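You operate a simulated robot arm through the tools that you are given. There is no shell and no other tool. Be economical: measure what you need, move in short steps, check, and stop when the job is done.

You run a simulated robot arm. Do the job below in one go: nothing can be reset, and whatever is moved stays where it is left.

TASK
Put things in order on the top of the trestle bench. At the end: the white freezer thermometer stands where the pink toy wooden cake stood; the plant tag (marked "SAGE") from the top of the trestle bench is on the green seed box; the pink toy wooden cake stands where the plant tag stood; the red castor stands on top of the teal picnic tumbler; whatever was shut is shut again. Leave all else as you found it, and nothing knocked over.

It is judged by the outcome, as a careful person would: the job done as asked, and still so three seconds after it is handed in. It fails if anything else is knocked over, pushed out of place, dropped, spilled or broken.

THE ROBOT
A 6-joint arm with a two-finger parallel gripper, fixed in place. Base frame: the origin is at the foot of the arm, x ahead of it, y to its left, z up; the work surface is at about z = 0.8. Units: m, degrees, N and s.
With the tool pointing down near the work surface it reaches from about 0.26 to 0.68 m from the base axis. Its first joint turns from -66.0 to 66.0 degrees. Payload 2.9 kg.
Tool frame: the origin (TCP) lies between the finger pads and is the grasp point; the fingertips stand 0.03 m ahead of it; z points along the fingers, y is the line along which they close. The gripper opens to 0.11 m. The fingers are 0.02 m wide and 0.01 m thick; the gripper's body (0.048 by 0.112 m) begins 0.055 m behind the TCP.
Orientation is that of the tool frame in the base frame, as [roll, pitch, yaw] about the fixed x, y, z axes, in that order (R = Rz(yaw) Ry(pitch) Rx(roll)). With the fingers straight down and closing along the base's y, the tool's x points along the base's -x, its y along +y and its z along -z.

THE INTERFACE
- The arm moves only by the tool step_arm. Its argument "deltas" is a list that holds one entry, the list of rows, each a list of 7 numbers: the shift along the tool's x, y, z in m, then the turn, a rotation vector about the tool's x, y, z in degrees, then the closure, from 0 (fully open) to 1 (shut). In form: [[[dx, dy, dz, ax, ay, az, claw], ...]]. A call has 1 to 10 rows; each row shifts and turns the commanded pose from where the row before left it, along the tool's axes as they then stand. Each row takes 0.2 s and may step no farther than 0.05 m and 8.6 degrees from the row before; otherwise, or with a gripper value out of range, the whole call is refused. Where a pose cannot be reached the arm comes as near as it can. A force on the tool above 40 N (or 10 N above the force at the start of the call, whichever is more), or a blocked arm, ends the call early, and 0.2 s more pass. The fingers move at their own pace (about 0.108 m/s each) and stop on an object; they squeeze with about 27 N. The grip force told is the motor's: it shows also when the fingers shut on nothing. Time passes only in rows, and 0.2 s behind the last, so rows that do not move let the fingers close. The reply holds the time, the measured pose of the TCP, the force on the tool along the base axes, the opening and the grip force, in the units named above and with some noise.
- Cameras (640 x 400 px; columns grow to the right, rows downward): "scene" is fixed at [0.0775, 0.43, 1.397]; the picture's right is [-0.78, -0.63, 0.00], its down [-0.29, 0.35, -0.89] and it looks along [0.56, -0.69, -0.45] (base axes); focal length 343 px, centre (320, 200). "wrist" rides on the gripper at [0.072, 0.017, -0.103] in the tool frame; the picture's right is [-0.23, 0.97, 0.00], its down [-0.76, -0.18, -0.62] and it looks along [-0.61, -0.14, 0.78] (tool axes); focal length 222 px, centre (320, 200). There is no depth. A picture from a camera that has moved, and an enlarged one, comes with that camera's place and axes in the base frame and with its lens.
- grab_frame(camera): a new picture of that camera. No time passes.
- inspect(camera, box): a new picture of the part [left, top, right, bottom] of that camera's present view, enlarged. No time passes.
- close_job(): hands the job in; it is judged then, once.

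Work in short steps. Places have to be worked out from the pictures, the camera data and where the tool is seen: move nearer, look again, correct. Check each grasp and each placing, and mend what went wrong. You have 120 turns and 64 pictures in all, those below and enlarged ones among them. Open the gripper and draw the arm clear of the work before you hand the job in, unless the task says otherwise; then end with one line.

The tools are called after ">>>" by a JSON object that holds its "op" and its "data". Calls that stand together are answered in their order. step_arm: Moves the arm, as the interface text tells. Its arguments: {"type":"object","properties":{"deltas":{"type":"array"}},"required":["deltas"]} The other tools are called the same way: grab_frame (camera) takes a picture; inspect (camera, box) takes an enlarged picture of a part of a camera's view; close_job () hands the job in.

At the start:

```text
time: 0.0
eef_pos: [0.3721, -0.2457, 1.159]
tcp_rot: [179.9, 0.0, -179.9]
force: [-0.9, 0.3, 0.6]
opening: 0.11
gripper_force: 0.1
```

scene: 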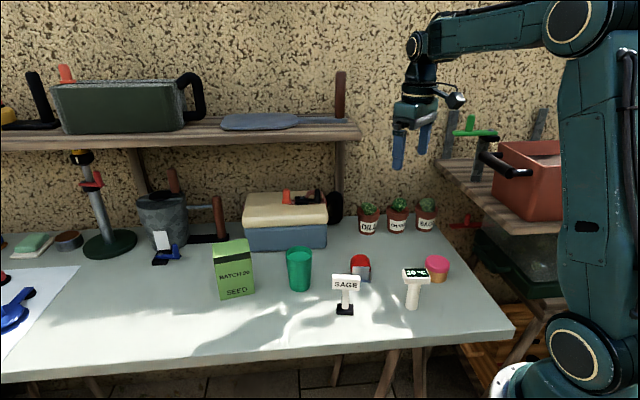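
wrist: 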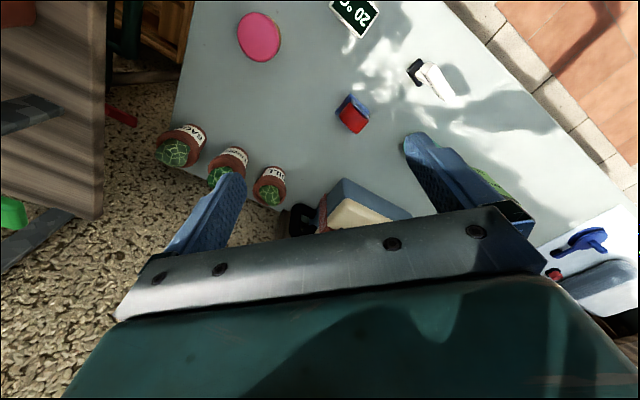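

I start with enlarged views to identify the objects and measure them.

>>> {"op": "inspect", "data": {"camera": "scene", "box": [320, 230, 480, 330]}}

>>> {"op": "inspect", "data": {"camera": "scene", "box": [190, 220, 350, 320]}}

>>> {"op": "inspect", "data": {"camera": "wrist", "box": [200, 0, 480, 175]}}

```text
4.00 times, centred on (400, 280) of scene
camera zoom: at [0.0775, 0.43, 1.397], right [-0.78, -0.63, 0.0], down [-0.29, 0.35, -0.89], along [0.56, -0.69, -0.45], focal length 1371 px, centre (0, -120)
```

zoom: 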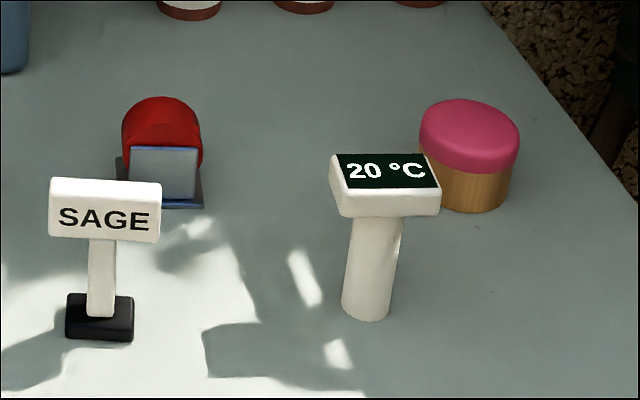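

```text
4.00 times, centred on (270, 270) of scene
camera zoom: at [0.0775, 0.43, 1.397], right [-0.78, -0.63, 0.0], down [-0.29, 0.35, -0.89], along [0.56, -0.69, -0.45], focal length 1371 px, centre (520, -80)
```

zoom: 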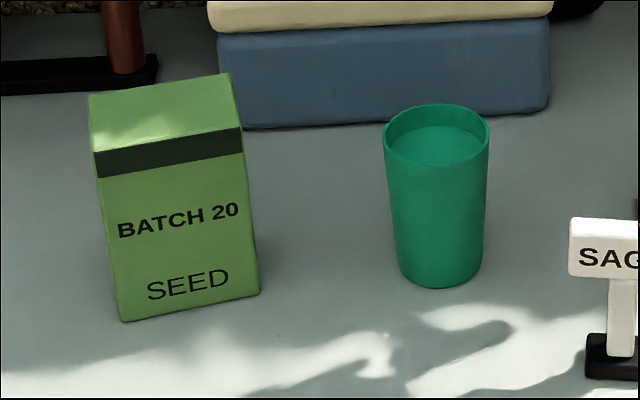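

```text
2.29 times, centred on (340, 88) of wrist
camera zoom: at [0.2994, -0.2301, 1.2632], right [0.23, 0.97, 0.0], down [0.76, -0.18, 0.62], along [0.61, -0.14, -0.78], focal length 508 px, centre (274, 457)
```

zoom: 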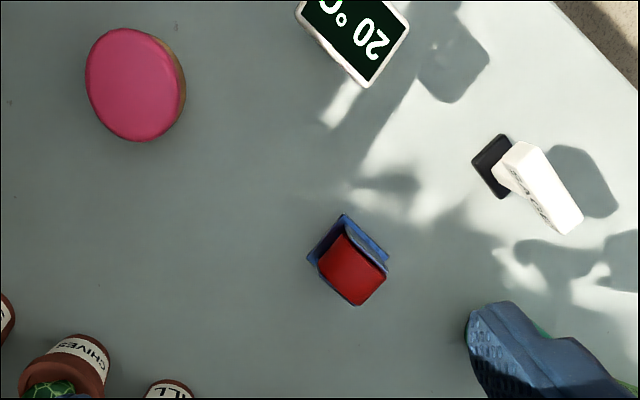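

Estimates from the scene view (x, y): tag (0.41, -0.077), castor (0.445, -0.19), thermometer (0.292, -0.188), cake (0.29, -0.325), tumbler (0.55, -0.067), box (0.65, 0.05). The box top is near z 0.93. I'll hover between the tag and the castor for a closer look.

>>> {"op": "step_arm", "data": {"deltas": [[[-0.007, 0.029, 0.027, 0, 0, 0, 0], [-0.007, 0.029, 0.027, 0, 0, 0, 0], [-0.007, 0.029, 0.027, 0, 0, 0, 0], [-0.007, 0.029, 0.027, 0, 0, 0, 0], [0, 0, 0, 0, 0, 0, 0]]]}}

>>> {"op": "grab_frame", "data": {"camera": "wrist"}}

>>> {"op": "inspect", "data": {"camera": "wrist", "box": [240, 0, 480, 150]}}

```text
time: 1.2
eef_pos: [0.4021, -0.1285, 1.0551]
tcp_rot: [-180.0, 0.0, -180.0]
force: [-0.2, -0.7, -0.2]
opening: 0.1099
gripper_force: 0.1
```

```text
58 pictures are left
camera wrist: at [0.328, -0.1134, 1.1584], right [0.23, 0.97, 0.0], down [0.76, -0.18, 0.62], along [0.61, -0.14, -0.78], focal length 222 px, centre (320, 200)
```

wrist: 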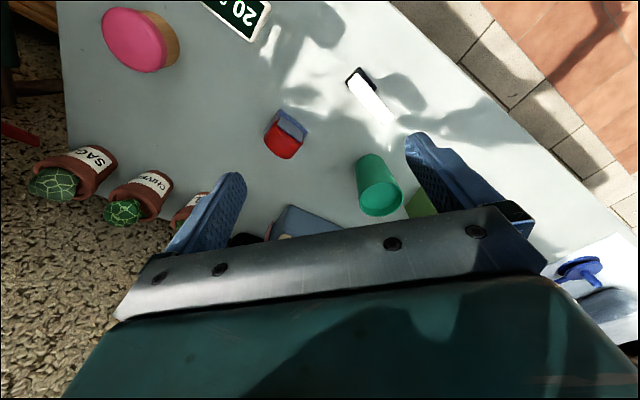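

```text
2.67 times, centred on (360, 75) of wrist
camera zoom: at [0.328, -0.1134, 1.1584], right [0.23, 0.97, 0.0], down [0.76, -0.18, 0.62], along [0.61, -0.14, -0.78], focal length 592 px, centre (213, 533)
```

zoom: 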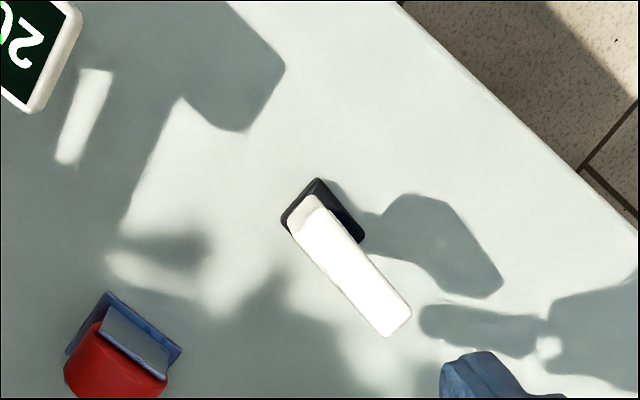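

The sign's line lies at about 32.5° to base x, and the tag is centred near (0.409, -0.072) with its top near z 0.903. I'll move above it, yaw +32.5° so the fingers close across the sign, then look.

>>> {"op": "step_arm", "data": {"deltas": [[[-0.0035, 0.0285, 0, 0, 0, 0, 0], [-0.0035, 0.0285, 0, 0, 0, 0, 0], [0, 0, 0.015, 0, 0, -8.125, 0], [0, 0, 0.015, 0, 0, -8.125, 0], [0, 0, 0.015, 0, 0, -8.125, 0], [0, 0, 0, 0, 0, -8.125, 0], [0, 0, 0, 0, 0, 0, 0]]]}}

>>> {"op": "grab_frame", "data": {"camera": "wrist"}}

```text
time: 2.8
eef_pos: [0.4088, -0.0732, 1.0067]
tcp_rot: [179.9, 0.0, -147.3]
force: [0.2, 0.3, 0.1]
opening: 0.1101
gripper_force: 0.2
```

```text
56 pictures are left
camera wrist: at [0.3374, -0.0989, 1.1106], right [-0.33, 0.94, 0.0], down [0.74, 0.26, 0.62], along [0.59, 0.21, -0.78], focal length 222 px, centre (320, 200)
```

wrist: 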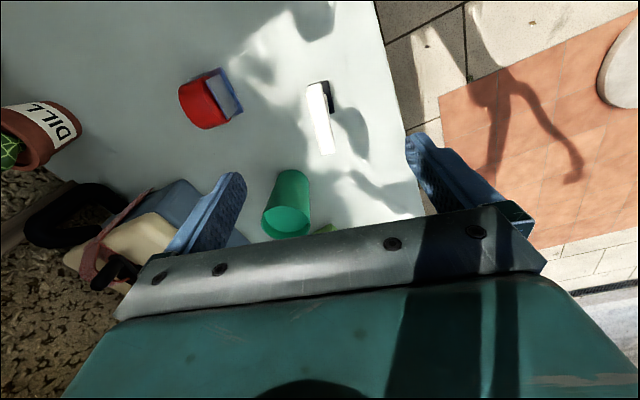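

The sign sits between the fingers and lines up with them. I'll descend to z 0.883 and close.

>>> {"op": "step_arm", "data": {"deltas": [[[0, 0, 0.041, 0, 0, 0, 0], [0, 0, 0.041, 0, 0, 0, 0], [0, 0, 0.041, 0, 0, 0, 0.3], [0, 0, 0, 0, 0, 0, 0.6], [0, 0, 0, 0, 0, 0, 1], [0, 0, 0, 0, 0, 0, 1]]]}}

>>> {"op": "grab_frame", "data": {"camera": "scene"}}

```text
time: 4.2
eef_pos: [0.4071, -0.0734, 0.8835]
tcp_rot: [180.0, 0.0, -147.5]
force: [0.0, 0.6, -0.7]
opening: 0.0156
gripper_force: 26.9
```

```text
55 pictures are left
```

scene: 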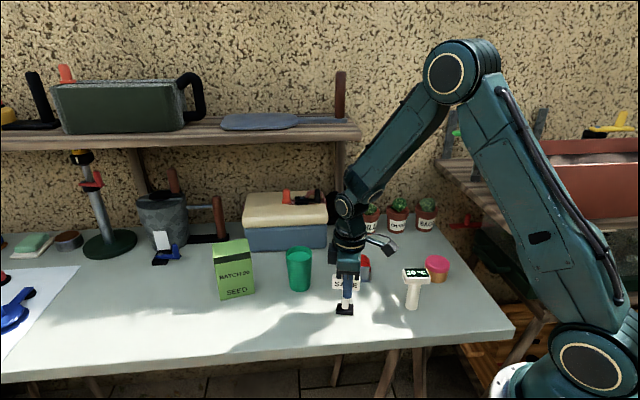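

The tag is held (opening 0.0156). I'll lift it straight up to z about 1.08 and view the box from there.

>>> {"op": "step_arm", "data": {"deltas": [[[0, 0, -0.02, 0, 0, 0, 1], [0, 0, -0.045, 0, 0, 0, 1], [0, 0, -0.045, 0, 0, 0, 1], [0, 0, -0.045, 0, 0, 0, 1], [0, 0, -0.045, 0, 0, 0, 1], [0, 0, 0, 0, 0, 0, 1]]]}}

>>> {"op": "grab_frame", "data": {"camera": "wrist"}}

>>> {"op": "grab_frame", "data": {"camera": "scene"}}

```text
time: 5.6
eef_pos: [0.4064, -0.0722, 1.0822]
tcp_rot: [180.0, 0.0, -147.5]
force: [-0.5, 0.1, 0.0]
opening: 0.0156
gripper_force: 27.0
```

```text
54 pictures are left
camera wrist: at [0.3351, -0.0978, 1.1863], right [-0.33, 0.94, 0.0], down [0.74, 0.26, 0.62], along [0.59, 0.21, -0.78], focal length 222 px, centre (320, 200)
```

wrist: 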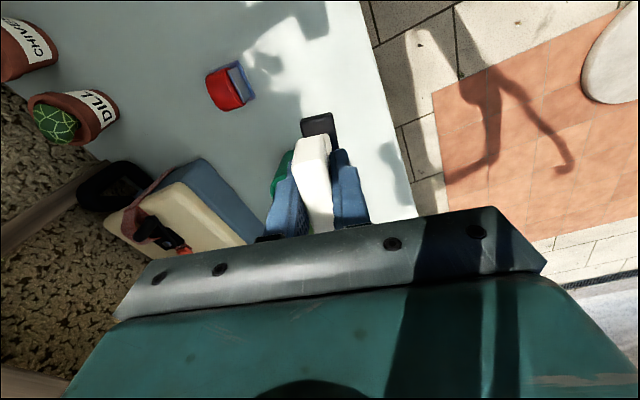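

```text
53 pictures are left
```

scene: 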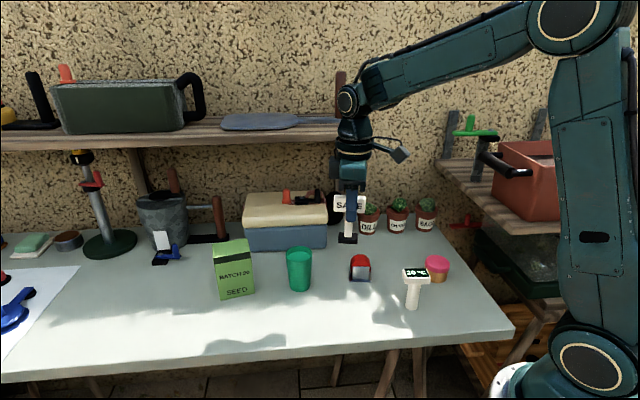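

From the box corners in the scene view, the top is at z≈0.927 and centred near (0.669, 0.039), with its long side at 55.8°. I'll carry the tag to about (0.661, 0.043) and yaw a further 23.3°, keeping the height for now.

>>> {"op": "step_arm", "data": {"deltas": [[[-0.0395, -0.0057, 0, 0, 0, 0, 1], [-0.0395, -0.0057, 0, 0, 0, 0, 1], [-0.0395, -0.0057, 0, 0, 0, 0, 1], [-0.0395, -0.0057, 0, 0, 0, 0, 1], [-0.0395, -0.0057, 0, 0, 0, 0, 1], [-0.0395, -0.0057, 0, 0, 0, 0, 1], [-0.0395, -0.0057, 0, 0, 0, -7.77, 1], [0, 0, 0, 0, 0, -7.77, 1], [0, 0, 0, 0, 0, -7.77, 1], [0, 0, 0, 0, 0, 0, 1]]]}}

>>> {"op": "grab_frame", "data": {"camera": "wrist"}}

>>> {"op": "inspect", "data": {"camera": "scene", "box": [150, 150, 310, 310]}}

```text
time: 7.8
eef_pos: [0.6317, 0.043, 1.0724]
tcp_rot: [180.0, 0.1, -124.0]
force: [-0.2, -0.6, -1.0]
opening: 0.0153
gripper_force: 27.1
out of reach, approached as far as the arm can: row 7
```

```text
52 pictures are left
camera wrist: at [0.5756, -0.0091, 1.1771], right [-0.68, 0.73, 0.0], down [0.57, 0.53, 0.62], along [0.46, 0.42, -0.78], focal length 222 px, centre (320, 200)
```

wrist: 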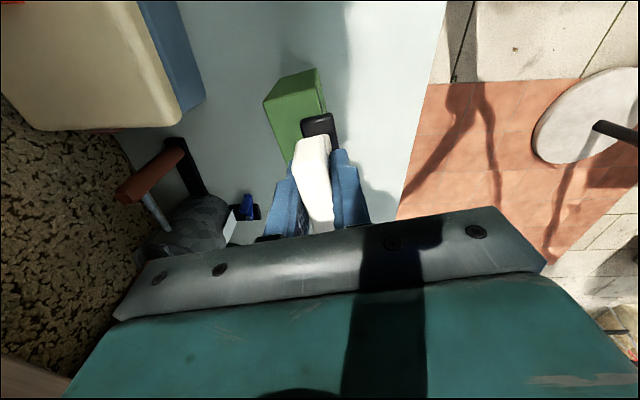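

```text
2.50 times, centred on (230, 230) of scene
camera zoom: at [0.0775, 0.4301, 1.397], right [-0.78, -0.63, 0.0], down [-0.29, 0.35, -0.89], along [0.56, -0.69, -0.45], focal length 857 px, centre (545, 125)
```

zoom: 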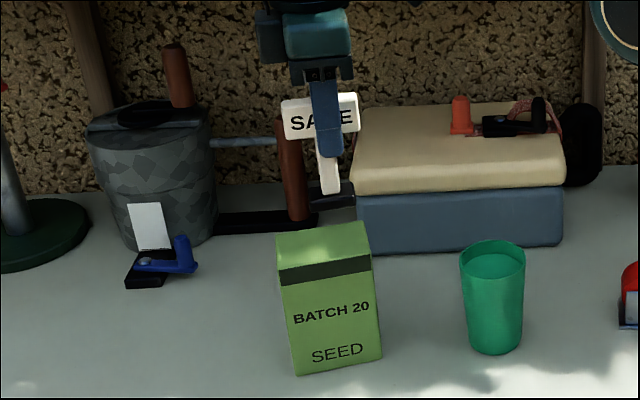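

The vertical tool ran out of reach at (0.632, 0.043) at this height. It should reach farther lower down, so I'll descend 0.04, with the tag bottom still clear of the box top, and see.

>>> {"op": "step_arm", "data": {"deltas": [[[0, 0, 0.02, 0, 0, 0, 1], [0, 0, 0.02, 0, 0, 0, 1], [0, 0, 0, 0, 0, 0, 1]]]}}

```text
time: 8.6
eef_pos: [0.6304, 0.0423, 1.0343]
tcp_rot: [-180.0, 0.0, -124.2]
force: [-0.4, 0.1, -1.4]
opening: 0.0154
gripper_force: 27.3
```

Now I'll move outward toward (0.655, 0.036), still about 2 cm above the box top.

>>> {"op": "step_arm", "data": {"deltas": [[[-0.0029, -0.008, 0.002, 0, 0, 0, 1], [-0.0029, -0.008, 0.002, 0, 0, 0, 1], [-0.0028, -0.008, 0.002, 0, 0, 0, 1], [0, 0, 0, 0, 0, 0, 1]]]}}

>>> {"op": "inspect", "data": {"camera": "scene", "box": [180, 190, 300, 310]}}

>>> {"op": "inspect", "data": {"camera": "wrist", "box": [200, 30, 420, 210]}}

```text
time: 9.6
eef_pos: [0.6554, 0.0356, 1.0303]
tcp_rot: [179.9, 0.1, -124.3]
force: [-0.1, 0.2, -0.3]
opening: 0.0153
gripper_force: 27.2
```

```text
3.33 times, centred on (240, 250) of scene
camera zoom: at [0.0776, 0.43, 1.397], right [-0.78, -0.63, 0.0], down [-0.29, 0.35, -0.89], along [0.56, -0.69, -0.45], focal length 1143 px, centre (587, 33)
```

zoom: 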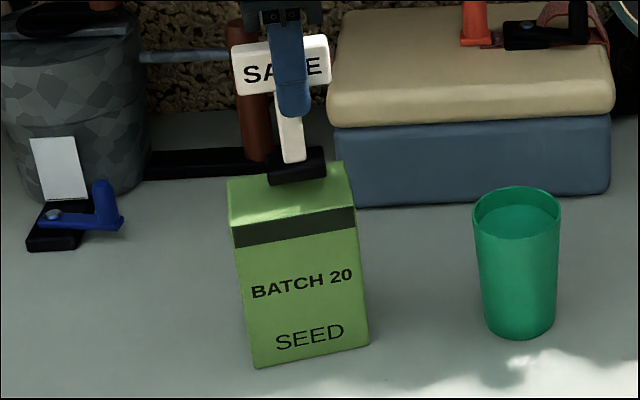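

```text
2.22 times, centred on (310, 120) of wrist
camera zoom: at [0.6004, -0.0171, 1.1338], right [-0.68, 0.74, 0.0], down [0.58, 0.53, 0.62], along [0.46, 0.42, -0.78], focal length 494 px, centre (342, 378)
```

zoom: 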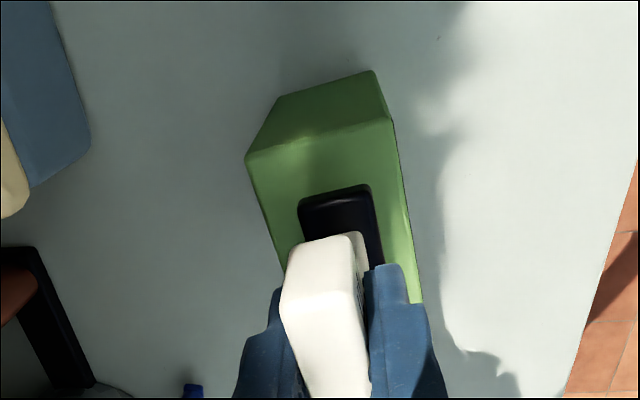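

The tag base is well over the box top. I'll lower it gently and watch the force.

>>> {"op": "step_arm", "data": {"deltas": [[[0, 0, 0.008, 0, 0, 0, 1], [0, 0, 0.006, 0, 0, 0, 1], [0, 0, 0.003, 0, 0, 0, 1], [0, 0, 0, 0, 0, 0, 1]]]}}

>>> {"op": "inspect", "data": {"camera": "scene", "box": [200, 210, 280, 270]}}

```text
time: 10.6
eef_pos: [0.6559, 0.0344, 1.0148]
tcp_rot: [-179.8, 0.1, -124.2]
force: [-3.1, -2.6, 14.0]
opening: 0.0152
gripper_force: 27.0
```

```text
6.67 times, centred on (240, 240) of scene
camera zoom: at [0.0772, 0.43, 1.3971], right [-0.78, -0.63, 0.0], down [-0.29, 0.35, -0.89], along [0.56, -0.69, -0.45], focal length 2286 px, centre (853, -67)
```

zoom: 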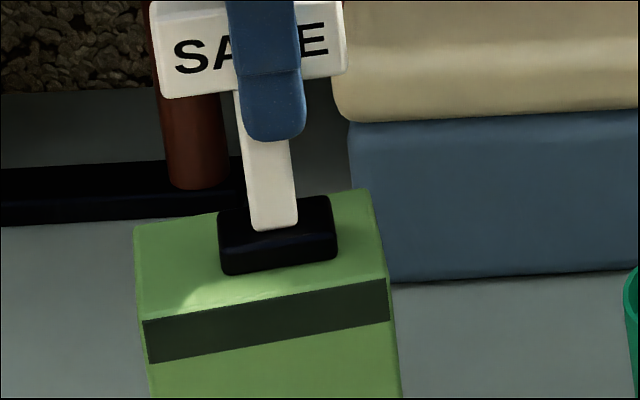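

There's contact at 14 N and the tag stands on the box. I'll ease up 1 mm, open, then rise straight up.

>>> {"op": "step_arm", "data": {"deltas": [[[0, 0, -0.0015, 0, 0, 0, 1], [0, 0, 0, 0, 0, 0, 0.75], [0, 0, 0, 0, 0, 0, 0.5], [0, 0, 0, 0, 0, 0, 0.5], [0, 0, -0.02, 0, 0, 0, 0.5], [0, 0, -0.04, 0, 0, 0, 0.5], [0, 0, -0.02, 0, 0, 0, 0.5], [0.04, 0, 0, 0, 0, 0, 0.3], [0, 0, 0, 0, 0, 0, 0]]]}}

>>> {"op": "grab_frame", "data": {"camera": "scene"}}

>>> {"op": "grab_frame", "data": {"camera": "wrist"}}

```text
time: 12.6
eef_pos: [0.6203, 0.0017, 1.0887]
tcp_rot: [180.0, -0.1, -124.1]
force: [0.5, -0.4, 0.0]
opening: 0.1101
gripper_force: 0.2
out of reach, approached as far as the arm can: row 6, 7
```

```text
47 pictures are left
```

scene: 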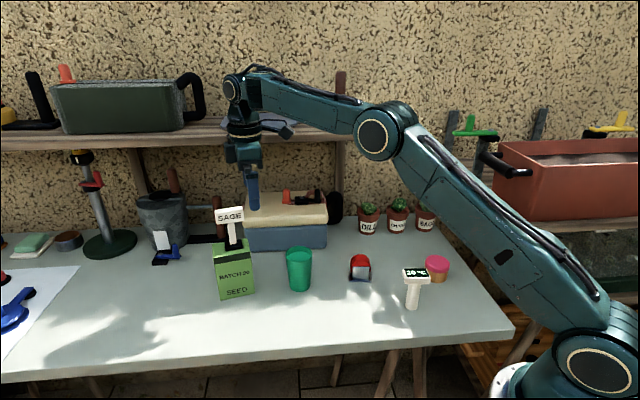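

```text
46 pictures are left
camera wrist: at [0.5647, -0.0508, 1.1932], right [-0.68, 0.74, 0.0], down [0.57, 0.53, 0.62], along [0.46, 0.42, -0.78], focal length 222 px, centre (320, 200)
```

wrist: 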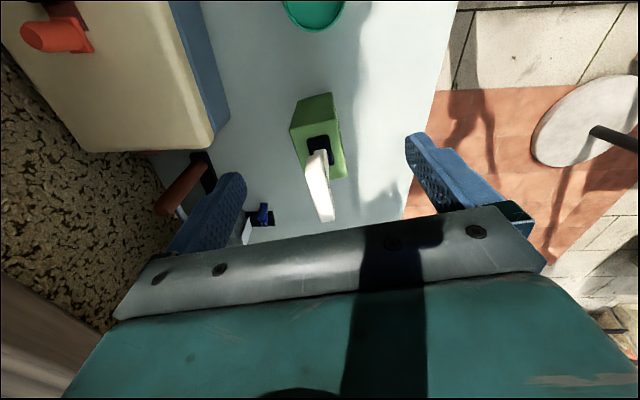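

The tag stands on the box. I'll turn the yaw back and hover near the tumbler to measure it and the castor.

>>> {"op": "step_arm", "data": {"deltas": [[[0, 0, 0, 0, 0, 8, 0], [0, 0, 0, 0, 0, 8, 0], [0, 0, 0, 0, 0, 8, 0], [0, 0, 0, 0, 0, 8, 0], [0, 0, 0, 0, 0, 8, 0], [0, 0, 0, 0, 0, 8, 0], [0, 0, 0, 0, 0, 8, 0], [0.045, -0.02, 0, 0, 0, 0, 0], [0.045, -0.02, 0, 0, 0, 0, 0], [0.035, -0.02, 0, 0, 0, 0, 0]]]}}

>>> {"op": "grab_frame", "data": {"camera": "wrist"}}

>>> {"op": "inspect", "data": {"camera": "wrist", "box": [180, 40, 420, 190]}}

```text
time: 14.8
eef_pos: [0.4932, -0.0601, 1.0878]
tcp_rot: [179.9, 0.0, 179.8]
force: [0.6, -0.6, 0.2]
opening: 0.11
gripper_force: 0.0
```

```text
45 pictures are left
camera wrist: at [0.4203, -0.0444, 1.1925], right [0.23, 0.97, 0.0], down [0.76, -0.18, 0.62], along [0.61, -0.14, -0.78], focal length 222 px, centre (320, 200)
```

wrist: 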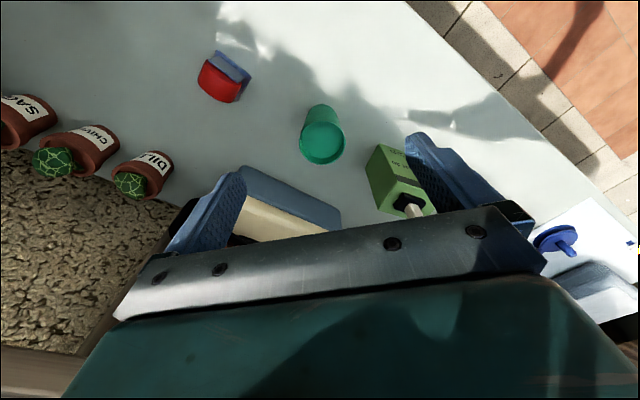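

```text
2.67 times, centred on (300, 115) of wrist
camera zoom: at [0.4203, -0.0444, 1.1925], right [0.23, 0.97, 0.0], down [0.76, -0.18, 0.62], along [0.61, -0.14, -0.78], focal length 592 px, centre (373, 427)
```

zoom: 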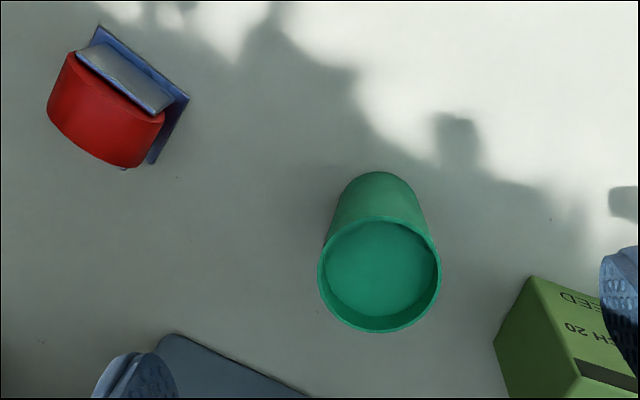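

Tumbler: rim at z≈0.90, centre ≈(0.551, -0.070), outer diameter about 0.064, with a closed top slightly recessed. The castor plate is about 0.05 square, centred ≈(0.453, -0.199), and turned about 37.5°. Next I go above the cake.

>>> {"op": "step_arm", "data": {"deltas": [[[0.0254, -0.0331, 0.011, 0, 0, 0, 0], [0.0254, -0.0331, 0.011, 0, 0, 0, 0], [0.0254, -0.0331, 0.011, 0, 0, 0, 0], [0.0254, -0.0331, 0.011, 0, 0, 0, 0], [0.0254, -0.0331, 0.011, 0, 0, 0, 0], [0.0254, -0.0331, 0.011, 0, 0, 0, 0], [0.0254, -0.0331, 0.011, 0, 0, 0, 0], [0.0254, -0.0331, 0.011, 0, 0, 0, 0], [0, 0, 0, 0, 0, 0, 0]]]}}

>>> {"op": "inspect", "data": {"camera": "wrist", "box": [180, 0, 500, 200]}}

```text
time: 16.8
eef_pos: [0.2876, -0.3219, 1.001]
tcp_rot: [-179.9, 0.0, 179.8]
force: [0.0, 0.7, -0.6]
opening: 0.11
gripper_force: 0.0
```

```text
2.00 times, centred on (340, 100) of wrist
camera zoom: at [0.2157, -0.3064, 1.1047], right [0.23, 0.97, 0.0], down [0.76, -0.18, 0.62], along [0.61, -0.14, -0.78], focal length 444 px, centre (280, 400)
```

zoom: 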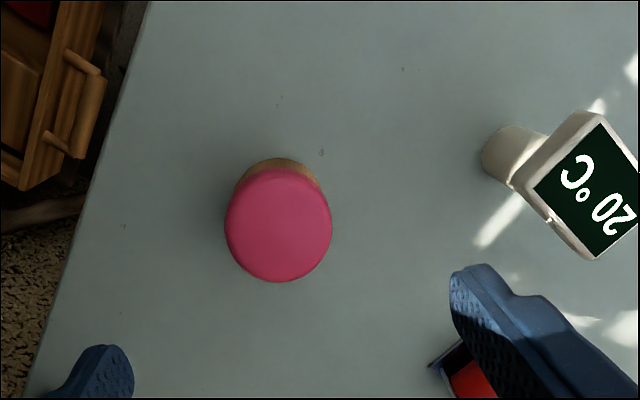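

The cake is centred at ≈(0.294, -0.325) with its top at z≈0.848. I'll align over it, descend to z 0.838 and close.

>>> {"op": "step_arm", "data": {"deltas": [[[-0.006, -0.003, 0.04, 0, 0, 0, 0], [0, 0, 0.045, 0, 0, 0, 0], [0, 0, 0.045, 0, 0, 0, 0], [0, 0, 0.033, 0, 0, 0, 0], [0, 0, 0, 0, 0, 0, 0.3], [0, 0, 0, 0, 0, 0, 0.6], [0, 0, 0, 0, 0, 0, 1], [0, 0, 0, 0, 0, 0, 1]]]}}

>>> {"op": "grab_frame", "data": {"camera": "wrist"}}

>>> {"op": "inspect", "data": {"camera": "scene", "box": [320, 230, 480, 330]}}

```text
time: 18.6
eef_pos: [0.2952, -0.3256, 0.8353]
tcp_rot: [-180.0, -0.1, 179.8]
force: [-0.5, -0.1, 0.4]
opening: 0.0589
gripper_force: 26.8
```

```text
42 pictures are left
camera wrist: at [0.2219, -0.3104, 0.9401], right [0.23, 0.97, 0.0], down [0.76, -0.18, 0.62], along [0.61, -0.14, -0.78], focal length 222 px, centre (320, 200)
```

wrist: 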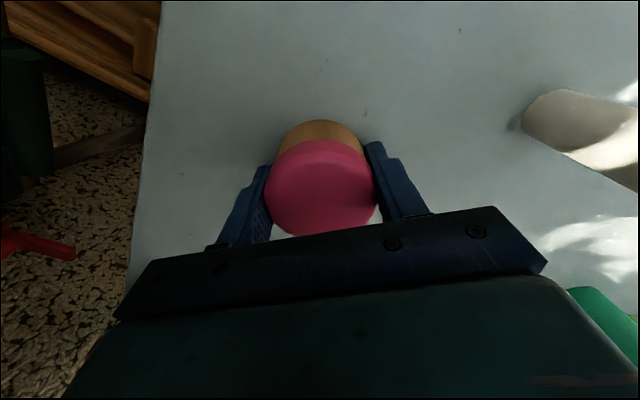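

```text
4.00 times, centred on (400, 280) of scene
camera zoom: at [0.0776, 0.43, 1.397], right [-0.78, -0.63, 0.0], down [-0.29, 0.35, -0.89], along [0.56, -0.69, -0.45], focal length 1371 px, centre (0, -120)
```

zoom: 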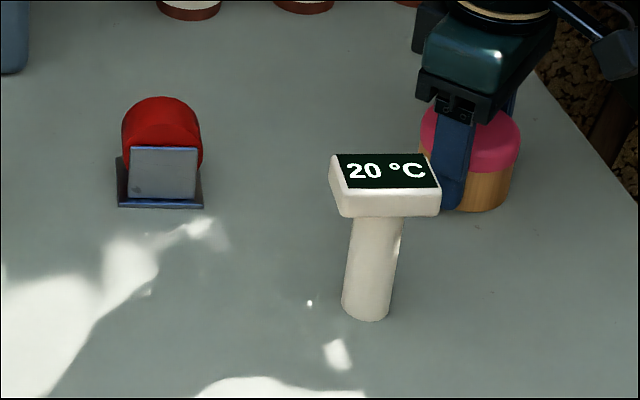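

The cake is held (opening 0.059), and its spot is (0.2945, -0.3256). I'll lift to z≈0.98 and carry it over to the tag's old spot at (0.410, -0.072).

>>> {"op": "step_arm", "data": {"deltas": [[[0, 0, -0.03, 0, 0, 0, 1], [0, 0, -0.04, 0, 0, 0, 1], [0, 0, -0.045, 0, 0, 0, 1], [0, 0, -0.03, 0, 0, 0, 1], [-0.0287, 0.0375, 0, 0, 0, 0, 1], [-0.0287, 0.0375, 0, 0, 0, 0, 1], [-0.0287, 0.0375, 0, 0, 0, 0, 1], [-0.0287, 0.0375, 0, 0, 0, 0, 1], [0, 0.048, 0, 0, 0, 0, 1], [0, 0.048, 0, 0, 0, 0, 1]]]}}

```text
time: 20.8
eef_pos: [0.4094, -0.0795, 0.9858]
tcp_rot: [-180.0, 0.0, 179.7]
force: [-0.4, -0.2, -0.3]
opening: 0.0589
gripper_force: 26.8
```

I need 8 mm more in y. Then I lower to just above the height where it was gripped.

>>> {"op": "step_arm", "data": {"deltas": [[[0, 0.0076, 0.02, 0, 0, 0, 1], [0, 0, 0.045, 0, 0, 0, 1], [0, 0, 0.045, 0, 0, 0, 1], [0, 0, 0.03, 0, 0, 0, 1], [0, 0, 0.008, 0, 0, 0, 1], [0, 0, 0, 0, 0, 0, 1]]]}}

>>> {"op": "inspect", "data": {"camera": "scene", "box": [280, 240, 440, 340]}}

```text
time: 22.2
eef_pos: [0.4123, -0.0726, 0.8376]
tcp_rot: [179.9, 0.0, 179.8]
force: [-2.8, 1.6, 5.7]
opening: 0.0589
gripper_force: 27.4
```

```text
4.00 times, centred on (360, 290) of scene
camera zoom: at [0.0774, 0.4301, 1.397], right [-0.78, -0.63, 0.0], down [-0.29, 0.35, -0.89], along [0.56, -0.69, -0.45], focal length 1371 px, centre (160, -160)
```

zoom: 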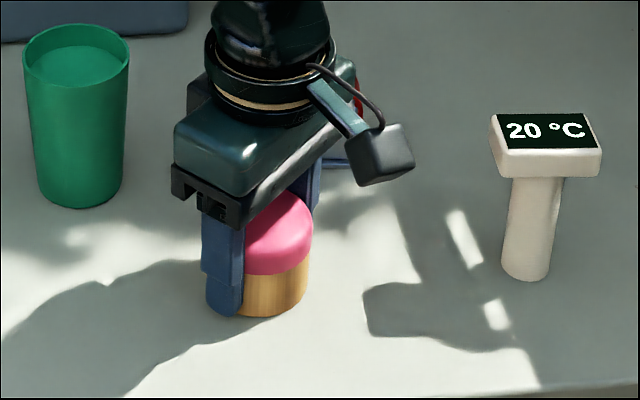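

The cake has touched down at 5.7 N. I'll release, rise, and move above the thermometer.

>>> {"op": "step_arm", "data": {"deltas": [[[0, 0, 0, 0, 0, 0, 0.6], [0, 0, 0, 0, 0, 0, 0], [0, 0, 0, 0, 0, 0, 0], [0, 0, -0.045, 0, 0, 0, 0], [0, 0, -0.045, 0, 0, 0, 0], [0, 0, -0.045, 0, 0, 0, 0], [0, 0, -0.045, 0, 0, 0, 0], [0.04, -0.02, 0, 0, 0, 0, 0], [0.04, -0.03, 0, 0, 0, 0, 0], [0.035, -0.035, 0, 0, 0, 0, 0]]]}}

>>> {"op": "step_arm", "data": {"deltas": [[[0.003, -0.03, 0, 0, 0, 0, 0], [0, 0, 0, 0, 0, 0, 0]]]}}

>>> {"op": "grab_frame", "data": {"camera": "wrist"}}

>>> {"op": "inspect", "data": {"camera": "wrist", "box": [200, 0, 440, 150]}}

>>> {"op": "inspect", "data": {"camera": "scene", "box": [320, 230, 480, 330]}}

```text
time: 24.4
eef_pos: [0.2927, -0.158, 1.0154]
tcp_rot: [-180.0, 0.0, 179.7]
force: [-0.5, 0.3, 0.0]
opening: 0.1099
gripper_force: 0.1
```

```text
time: 25.0
eef_pos: [0.2914, -0.1896, 1.0125]
tcp_rot: [-180.0, 0.0, 179.8]
force: [-0.1, 0.5, 0.9]
opening: 0.11
gripper_force: 0.1
```

```text
39 pictures are left
camera wrist: at [0.2181, -0.173, 1.117], right [0.23, 0.97, 0.0], down [0.76, -0.18, 0.62], along [0.61, -0.14, -0.78], focal length 222 px, centre (320, 200)
```

wrist: 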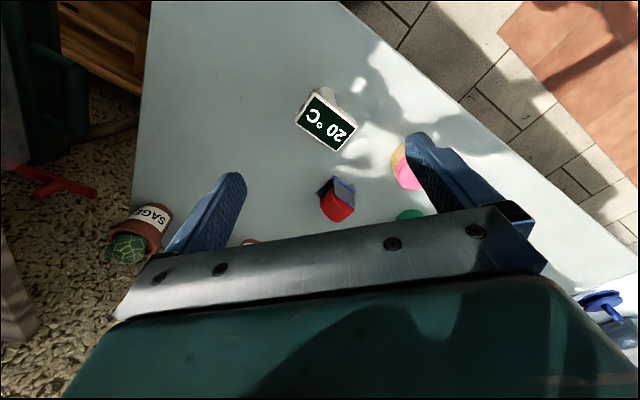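

```text
2.67 times, centred on (320, 75) of wrist
camera zoom: at [0.2181, -0.173, 1.117], right [0.23, 0.97, 0.0], down [0.76, -0.18, 0.62], along [0.61, -0.14, -0.78], focal length 592 px, centre (320, 533)
```

zoom: 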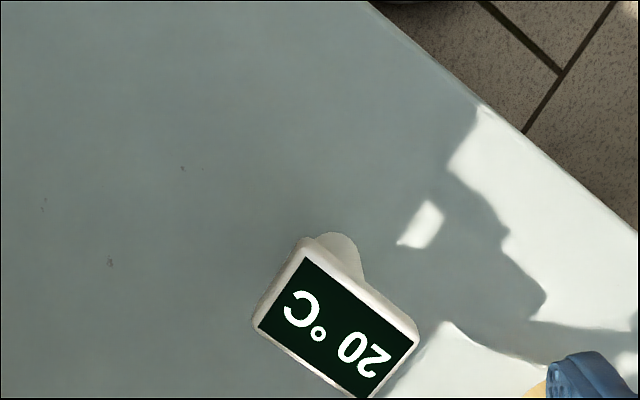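

```text
4.00 times, centred on (400, 280) of scene
camera zoom: at [0.0775, 0.43, 1.397], right [-0.78, -0.63, 0.0], down [-0.29, 0.35, -0.89], along [0.56, -0.69, -0.45], focal length 1371 px, centre (0, -120)
```

zoom: 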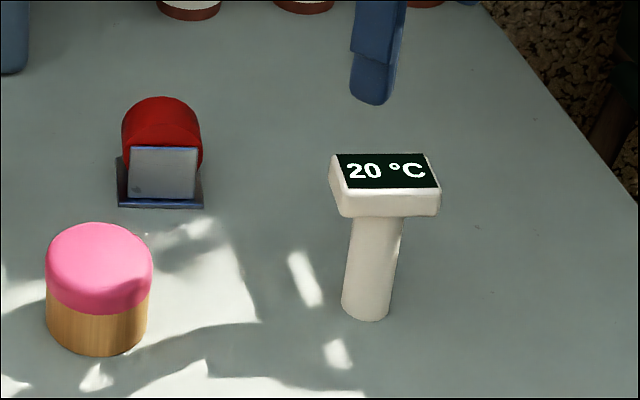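

The head is a flat slab about 0.055×0.035, its top at z≈0.90, centred ≈(0.294, -0.186), with its long side at 42°. I'll yaw +42° so the fingers close on the long faces, then look before descending.

>>> {"op": "step_arm", "data": {"deltas": [[[-0.0026, 0.0036, 0, 0, 0, -8.4, 0], [0, 0, 0, 0, 0, -8.4, 0], [0, 0, 0.01, 0, 0, -8.4, 0], [0, 0, 0.01, 0, 0, -8.4, 0], [0, 0, 0.01, 0, 0, -8.4, 0], [0, 0, 0.01, 0, 0, 0, 0], [0, 0, 0, 0, 0, 0, 0]]]}}

>>> {"op": "inspect", "data": {"camera": "wrist", "box": [200, 20, 460, 190]}}

```text
time: 26.6
eef_pos: [0.2958, -0.1846, 0.9745]
tcp_rot: [179.9, 0.0, -138.2]
force: [0.0, -0.1, 0.1]
opening: 0.1099
gripper_force: 0.1
```

```text
2.35 times, centred on (330, 105) of wrist
camera zoom: at [0.2291, -0.2215, 1.0787], right [-0.48, 0.88, 0.0], down [0.69, 0.38, 0.62], along [0.55, 0.3, -0.78], focal length 523 px, centre (296, 424)
```

zoom: 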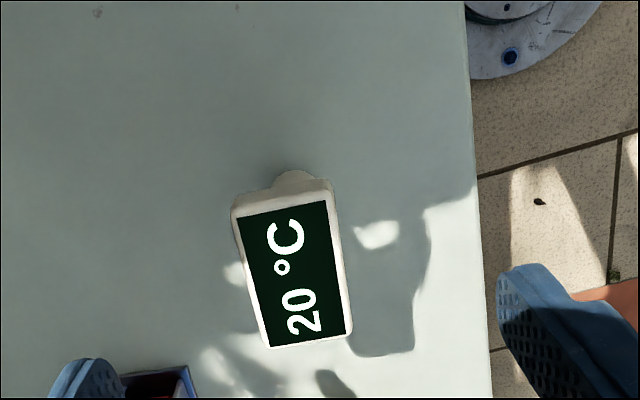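

The head is aligned between the fingers. I'll descend to z≈0.885 and close.

>>> {"op": "step_arm", "data": {"deltas": [[[0, 0, 0.045, 0, 0, 0, 0], [0.003, 0, 0.045, 0, 0, 0, 0], [0, 0, 0, 0, 0, 0, 0.3], [0, 0, 0, 0, 0, 0, 0.6], [0, 0, 0, 0, 0, 0, 1], [0, 0, 0, 0, 0, 0, 1]]]}}

>>> {"op": "inspect", "data": {"camera": "scene", "box": [340, 230, 500, 330]}}

```text
time: 28.0
eef_pos: [0.2926, -0.189, 0.8858]
tcp_rot: [-179.9, 0.0, -138.2]
force: [-0.8, 0.0, -0.1]
opening: 0.0351
gripper_force: 27.3
```

```text
4.00 times, centred on (420, 280) of scene
camera zoom: at [0.0776, 0.43, 1.397], right [-0.78, -0.63, 0.0], down [-0.29, 0.35, -0.89], along [0.56, -0.69, -0.45], focal length 1371 px, centre (-80, -120)
```

zoom: 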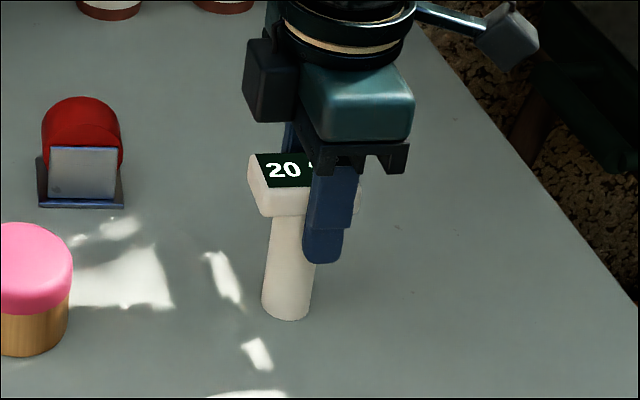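

The thermometer is held (0.035). I'll lift 6 cm and carry it to the cake's old spot at (0.295, -0.326).

>>> {"op": "step_arm", "data": {"deltas": [[[0, 0, -0.03, 0, 0, 0, 1], [0, 0, -0.03, 0, 0, 0, 1], [0.0226, -0.0261, 0, 0, 0, 0, 1], [0.0226, -0.0261, 0, 0, 0, 0, 1], [0.0226, -0.0261, 0, 0, 0, 0, 1], [0.0224, -0.0262, 0, 0, 0, 0, 1], [0, 0, 0, 0, 0, 0, 1]]]}}

>>> {"op": "grab_frame", "data": {"camera": "scene"}}

```text
time: 29.6
eef_pos: [0.2966, -0.3272, 0.9452]
tcp_rot: [179.9, 0.0, -138.2]
force: [0.6, 0.0, -1.1]
opening: 0.035
gripper_force: 27.5
```

```text
34 pictures are left
```

scene: 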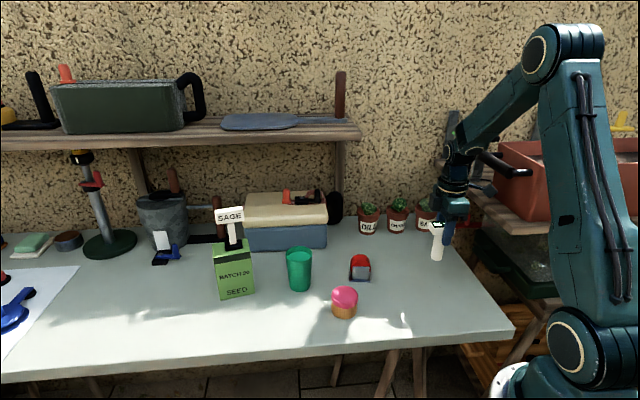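

I'm above the spot with the thermometer upright, so I'll lower it to its gripping height.

>>> {"op": "step_arm", "data": {"deltas": [[[0.001, 0, 0.03, 0, 0, 0, 1], [0, 0, 0.022, 0, 0, 0, 1], [0, 0, 0.005, 0, 0, 0, 1], [0, 0, 0.002, 0, 0, 0, 1], [0, 0, 0, 0, 0, 0, 1]]]}}

>>> {"op": "inspect", "data": {"camera": "scene", "box": [360, 210, 520, 310]}}

```text
time: 30.8
eef_pos: [0.2933, -0.3259, 0.8848]
tcp_rot: [179.9, -0.1, -138.3]
force: [-1.6, 0.5, 6.2]
opening: 0.035
gripper_force: 27.3
```

```text
4.00 times, centred on (440, 260) of scene
camera zoom: at [0.0774, 0.4301, 1.397], right [-0.78, -0.63, 0.0], down [-0.29, 0.35, -0.89], along [0.56, -0.69, -0.45], focal length 1371 px, centre (-160, -40)
```

zoom: 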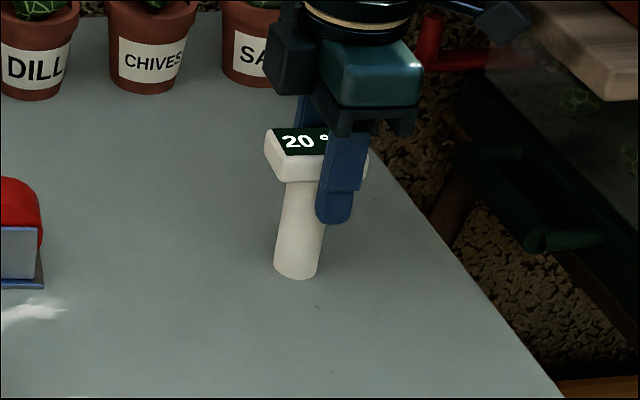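

It's down at 6 N. I'll release, rise, and fly to the castor at ≈(0.453, -0.199).

>>> {"op": "step_arm", "data": {"deltas": [[[0, 0, 0, 0, 0, 0, 0.6], [0, 0, 0, 0, 0, 0, 0.2], [0, 0, 0, 0, 0, 0, 0], [0, 0, -0.045, 0, 0, 0, 0], [0, 0, -0.045, 0, 0, 0, 0], [0, 0, -0.02, 0, 0, 0, 0], [-0.0407, -0.0023, 0, 0, 0, 0, 0], [-0.0407, -0.0023, 0, 0, 0, 0, 0], [-0.0407, -0.0023, 0, 0, 0, 0, 0], [-0.0407, -0.0023, 0, 0, 0, 0, 0]]]}}

>>> {"op": "step_arm", "data": {"deltas": [[[-0.0407, -0.0023, 0, 0, 0, 4.3, 0], [0, 0, 0, 0, 0, 0, 0]]]}}

>>> {"op": "inspect", "data": {"camera": "wrist", "box": [240, 30, 400, 130]}}

>>> {"op": "grab_frame", "data": {"camera": "wrist"}}

>>> {"op": "inspect", "data": {"camera": "scene", "box": [320, 200, 480, 320]}}

```text
time: 33.0
eef_pos: [0.4213, -0.2202, 0.995]
tcp_rot: [-179.9, 0.1, -138.2]
force: [0.0, 0.1, 1.1]
opening: 0.1103
gripper_force: 0.0
```

```text
time: 33.6
eef_pos: [0.4538, -0.195, 0.9943]
tcp_rot: [179.9, 0.0, -142.6]
force: [0.4, -0.4, -0.2]
opening: 0.1099
gripper_force: 0.1
```

```text
4.00 times, centred on (320, 80) of wrist
camera zoom: at [0.384, -0.2271, 1.0978], right [-0.41, 0.91, 0.0], down [0.71, 0.32, 0.62], along [0.57, 0.26, -0.78], focal length 888 px, centre (320, 680)
```

zoom: 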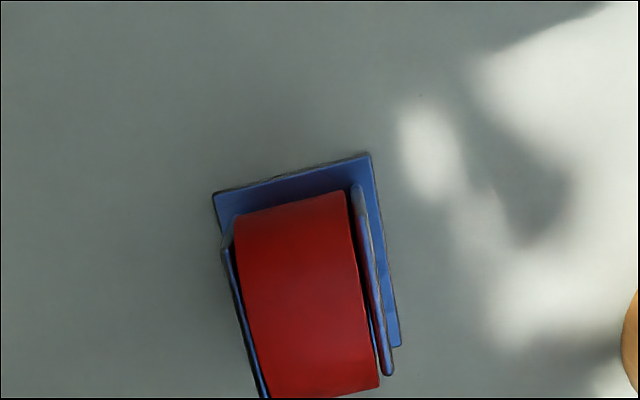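

```text
31 pictures are left
camera wrist: at [0.384, -0.2271, 1.0978], right [-0.41, 0.91, 0.0], down [0.71, 0.32, 0.62], along [0.57, 0.26, -0.78], focal length 222 px, centre (320, 200)
```

wrist: 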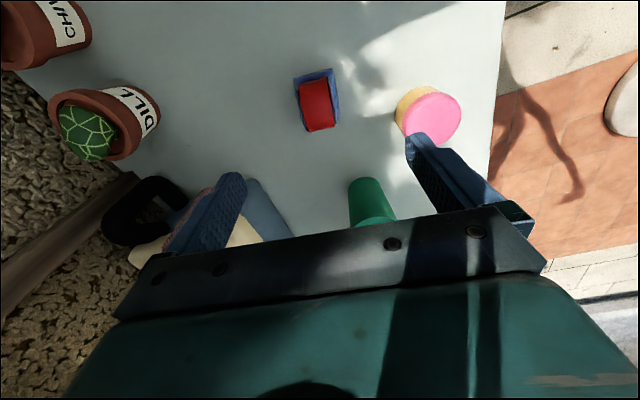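

```text
3.33 times, centred on (400, 260) of scene
camera zoom: at [0.0775, 0.4301, 1.397], right [-0.78, -0.63, 0.0], down [-0.29, 0.35, -0.89], along [0.56, -0.69, -0.45], focal length 1143 px, centre (53, 0)
```

zoom: 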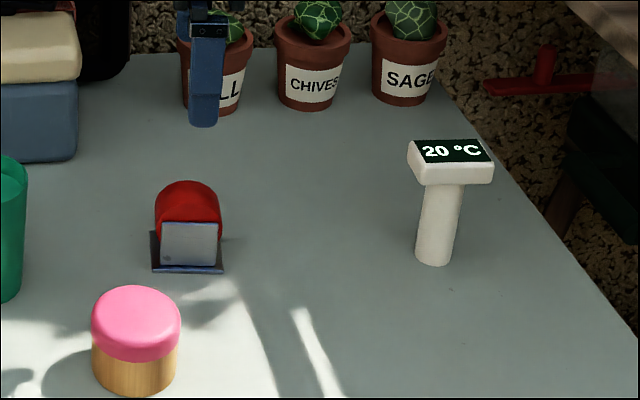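

The thermometer and cake stand well. Castor plate: about 0.056×0.048, centred ≈(0.453, -0.198), at 36.5°, with fork cheeks to grip along the tool's y. I'll descend to z 0.843 and close.

>>> {"op": "step_arm", "data": {"deltas": [[[0.0025, -0.002, 0.03, 0, 0, 0.6, 0], [0, 0, 0.045, 0, 0, 0, 0], [0, 0, 0.045, 0, 0, 0, 0], [0, 0, 0.031, 0, 0, 0, 0], [0, 0, 0, 0, 0, 0, 0.3], [0, 0, 0, 0, 0, 0, 0.6], [0, 0, 0, 0, 0, 0, 1], [0, 0, 0, 0, 0, 0, 1]]]}}

>>> {"op": "inspect", "data": {"camera": "scene", "box": [310, 230, 410, 300]}}

>>> {"op": "inspect", "data": {"camera": "wrist", "box": [220, 80, 420, 220]}}

```text
time: 35.4
eef_pos: [0.4533, -0.2003, 0.8434]
tcp_rot: [-180.0, 0.0, -143.1]
force: [-0.3, -0.1, 0.3]
opening: 0.0394
gripper_force: 26.9
```

```text
5.71 times, centred on (360, 265) of scene
camera zoom: at [0.0776, 0.43, 1.397], right [-0.78, -0.63, 0.0], down [-0.29, 0.35, -0.89], along [0.56, -0.69, -0.45], focal length 1959 px, centre (91, -171)
```

zoom: 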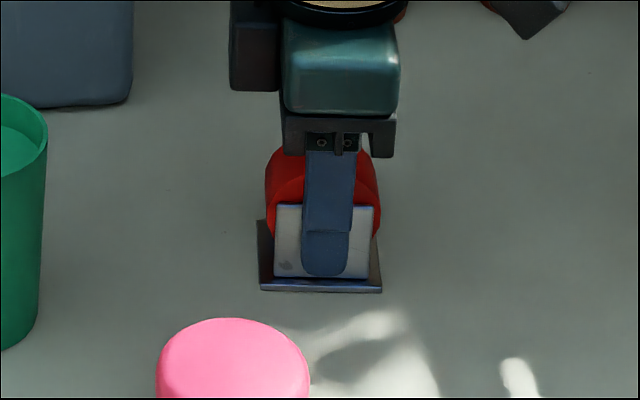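

```text
2.86 times, centred on (320, 150) of wrist
camera zoom: at [0.3858, -0.2323, 0.948], right [-0.4, 0.92, 0.0], down [0.72, 0.32, 0.62], along [0.57, 0.25, -0.78], focal length 635 px, centre (320, 343)
```

zoom: 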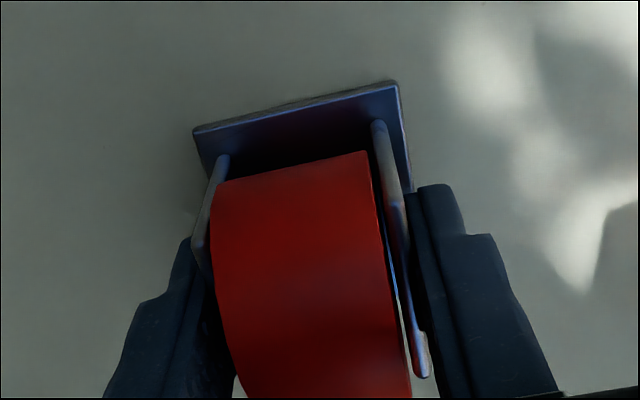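

The castor is gripped on its fork cheeks (0.039), with the plate centred on the TCP. Crossing the wrist and scene rays puts the tumbler rim centre at ≈(0.548, -0.069), z≈0.905. I'll lift to z≈0.99 and move over it.

>>> {"op": "step_arm", "data": {"deltas": [[[0, 0, -0.03, 0, 0, 0, 1], [0, 0, -0.045, 0, 0, 0, 1], [0, 0, -0.045, 0, 0, 0, 1], [0, 0, -0.03, 0, 0, 0, 1], [-0.0386, 0.012, 0, 0, 0, 0, 1], [-0.0386, 0.012, 0, 0, 0, 0, 1], [-0.0386, 0.012, 0, 0, 0, 0, 1], [-0.0386, 0.012, 0, 0, 0, 0, 1], [0, 0, 0, 0, 0, 0, 1]]]}}

>>> {"op": "inspect", "data": {"camera": "wrist", "box": [220, 60, 420, 220]}}

>>> {"op": "inspect", "data": {"camera": "scene", "box": [250, 200, 350, 300]}}

```text
time: 37.4
eef_pos: [0.5472, -0.0701, 0.9944]
tcp_rot: [180.0, 0.0, -143.0]
force: [0.0, -0.2, -1.5]
opening: 0.04
gripper_force: 26.7
```

```text
2.50 times, centred on (320, 140) of wrist
camera zoom: at [0.4781, -0.1004, 1.0991], right [-0.4, 0.92, 0.0], down [0.72, 0.31, 0.62], along [0.57, 0.25, -0.78], focal length 555 px, centre (320, 350)
```

zoom: 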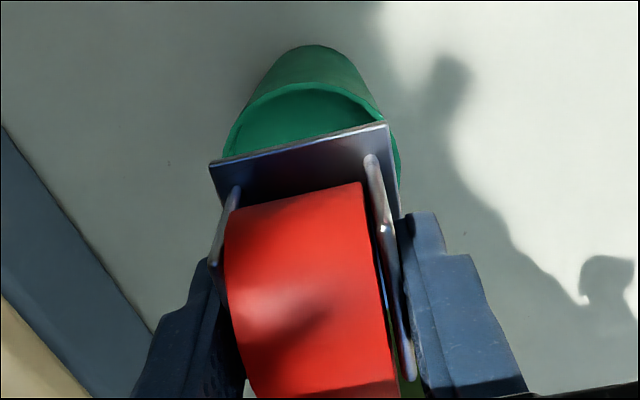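

```text
4.00 times, centred on (300, 250) of scene
camera zoom: at [0.0776, 0.4301, 1.397], right [-0.78, -0.63, 0.0], down [-0.29, 0.35, -0.89], along [0.56, -0.69, -0.45], focal length 1371 px, centre (400, 0)
```

zoom: 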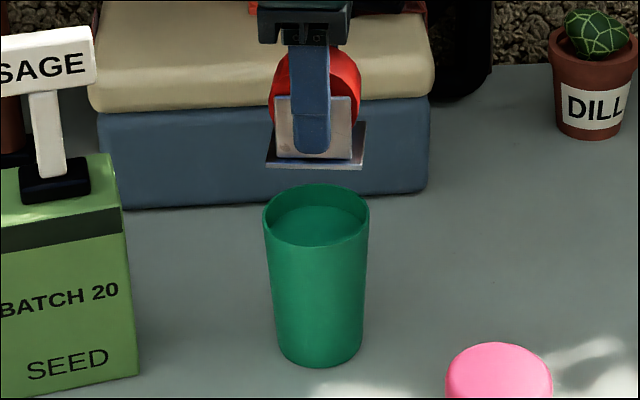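

The plate is centred over the rim within a few mm. I'll shift 1.5 mm and come down to about 6 mm above the rim, then check again.

>>> {"op": "step_arm", "data": {"deltas": [[[0, -0.0015, 0.02, 0, 0, 0, 1], [0, 0, 0.019, 0, 0, 0, 1], [0, 0, 0, 0, 0, 0, 1]]]}}

>>> {"op": "inspect", "data": {"camera": "wrist", "box": [240, 80, 400, 180]}}

>>> {"op": "inspect", "data": {"camera": "scene", "box": [260, 220, 340, 300]}}

```text
time: 38.2
eef_pos: [0.5491, -0.0718, 0.9553]
tcp_rot: [-180.0, 0.0, -143.0]
force: [1.0, 0.5, -2.7]
opening: 0.0396
gripper_force: 27.1
```

```text
4.00 times, centred on (320, 130) of wrist
camera zoom: at [0.48, -0.1029, 1.0593], right [-0.4, 0.92, 0.0], down [0.72, 0.32, 0.62], along [0.57, 0.25, -0.78], focal length 888 px, centre (320, 480)
```

zoom: 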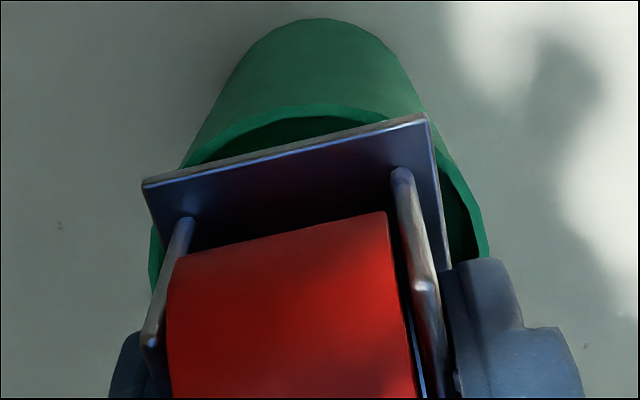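

```text
5.00 times, centred on (300, 260) of scene
camera zoom: at [0.0776, 0.43, 1.397], right [-0.78, -0.63, 0.0], down [-0.29, 0.35, -0.89], along [0.56, -0.69, -0.45], focal length 1714 px, centre (420, -100)
```

zoom: 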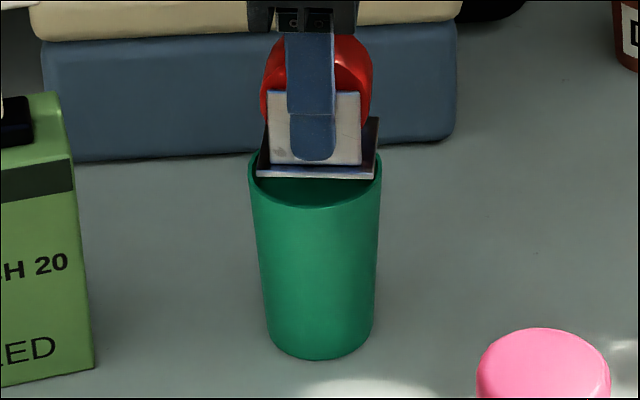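

It's aligned within about 1 mm. I'll lower slowly onto the rim.

>>> {"op": "step_arm", "data": {"deltas": [[[0, 0, 0.003, 0, 0, 0, 1], [0, 0, 0.002, 0, 0, 0, 1], [0, 0, 0, 0, 0, 0, 1]]]}}

>>> {"op": "inspect", "data": {"camera": "scene", "box": [270, 225, 330, 270]}}

```text
time: 39.0
eef_pos: [0.548, -0.071, 0.9503]
tcp_rot: [180.0, 0.0, -143.1]
force: [-0.2, -0.1, -1.2]
opening: 0.0397
gripper_force: 27.1
```

```text
8.89 times, centred on (300, 248) of scene
camera zoom: at [0.0776, 0.43, 1.397], right [-0.78, -0.63, 0.0], down [-0.29, 0.35, -0.89], along [0.56, -0.69, -0.45], focal length 3047 px, centre (498, -222)
```

zoom: 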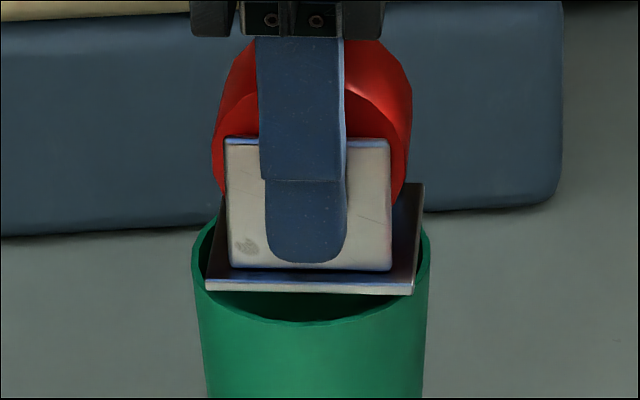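

The geometry checks out: the plate bottom is about 2–3 mm above the rim and centred, with the corners overhanging the rim. I'll lower in 1 mm steps.

>>> {"op": "step_arm", "data": {"deltas": [[[0, 0, 0.001, 0, 0, 0, 1], [0, 0, 0.001, 0, 0, 0, 1], [0, 0, 0.001, 0, 0, 0, 1], [0, 0, 0, 0, 0, 0, 1]]]}}

```text
time: 40.0
eef_pos: [0.5493, -0.0713, 0.9467]
tcp_rot: [-180.0, 0.1, -143.1]
force: [-0.4, 0.4, -1.4]
opening: 0.0398
gripper_force: 27.2
```

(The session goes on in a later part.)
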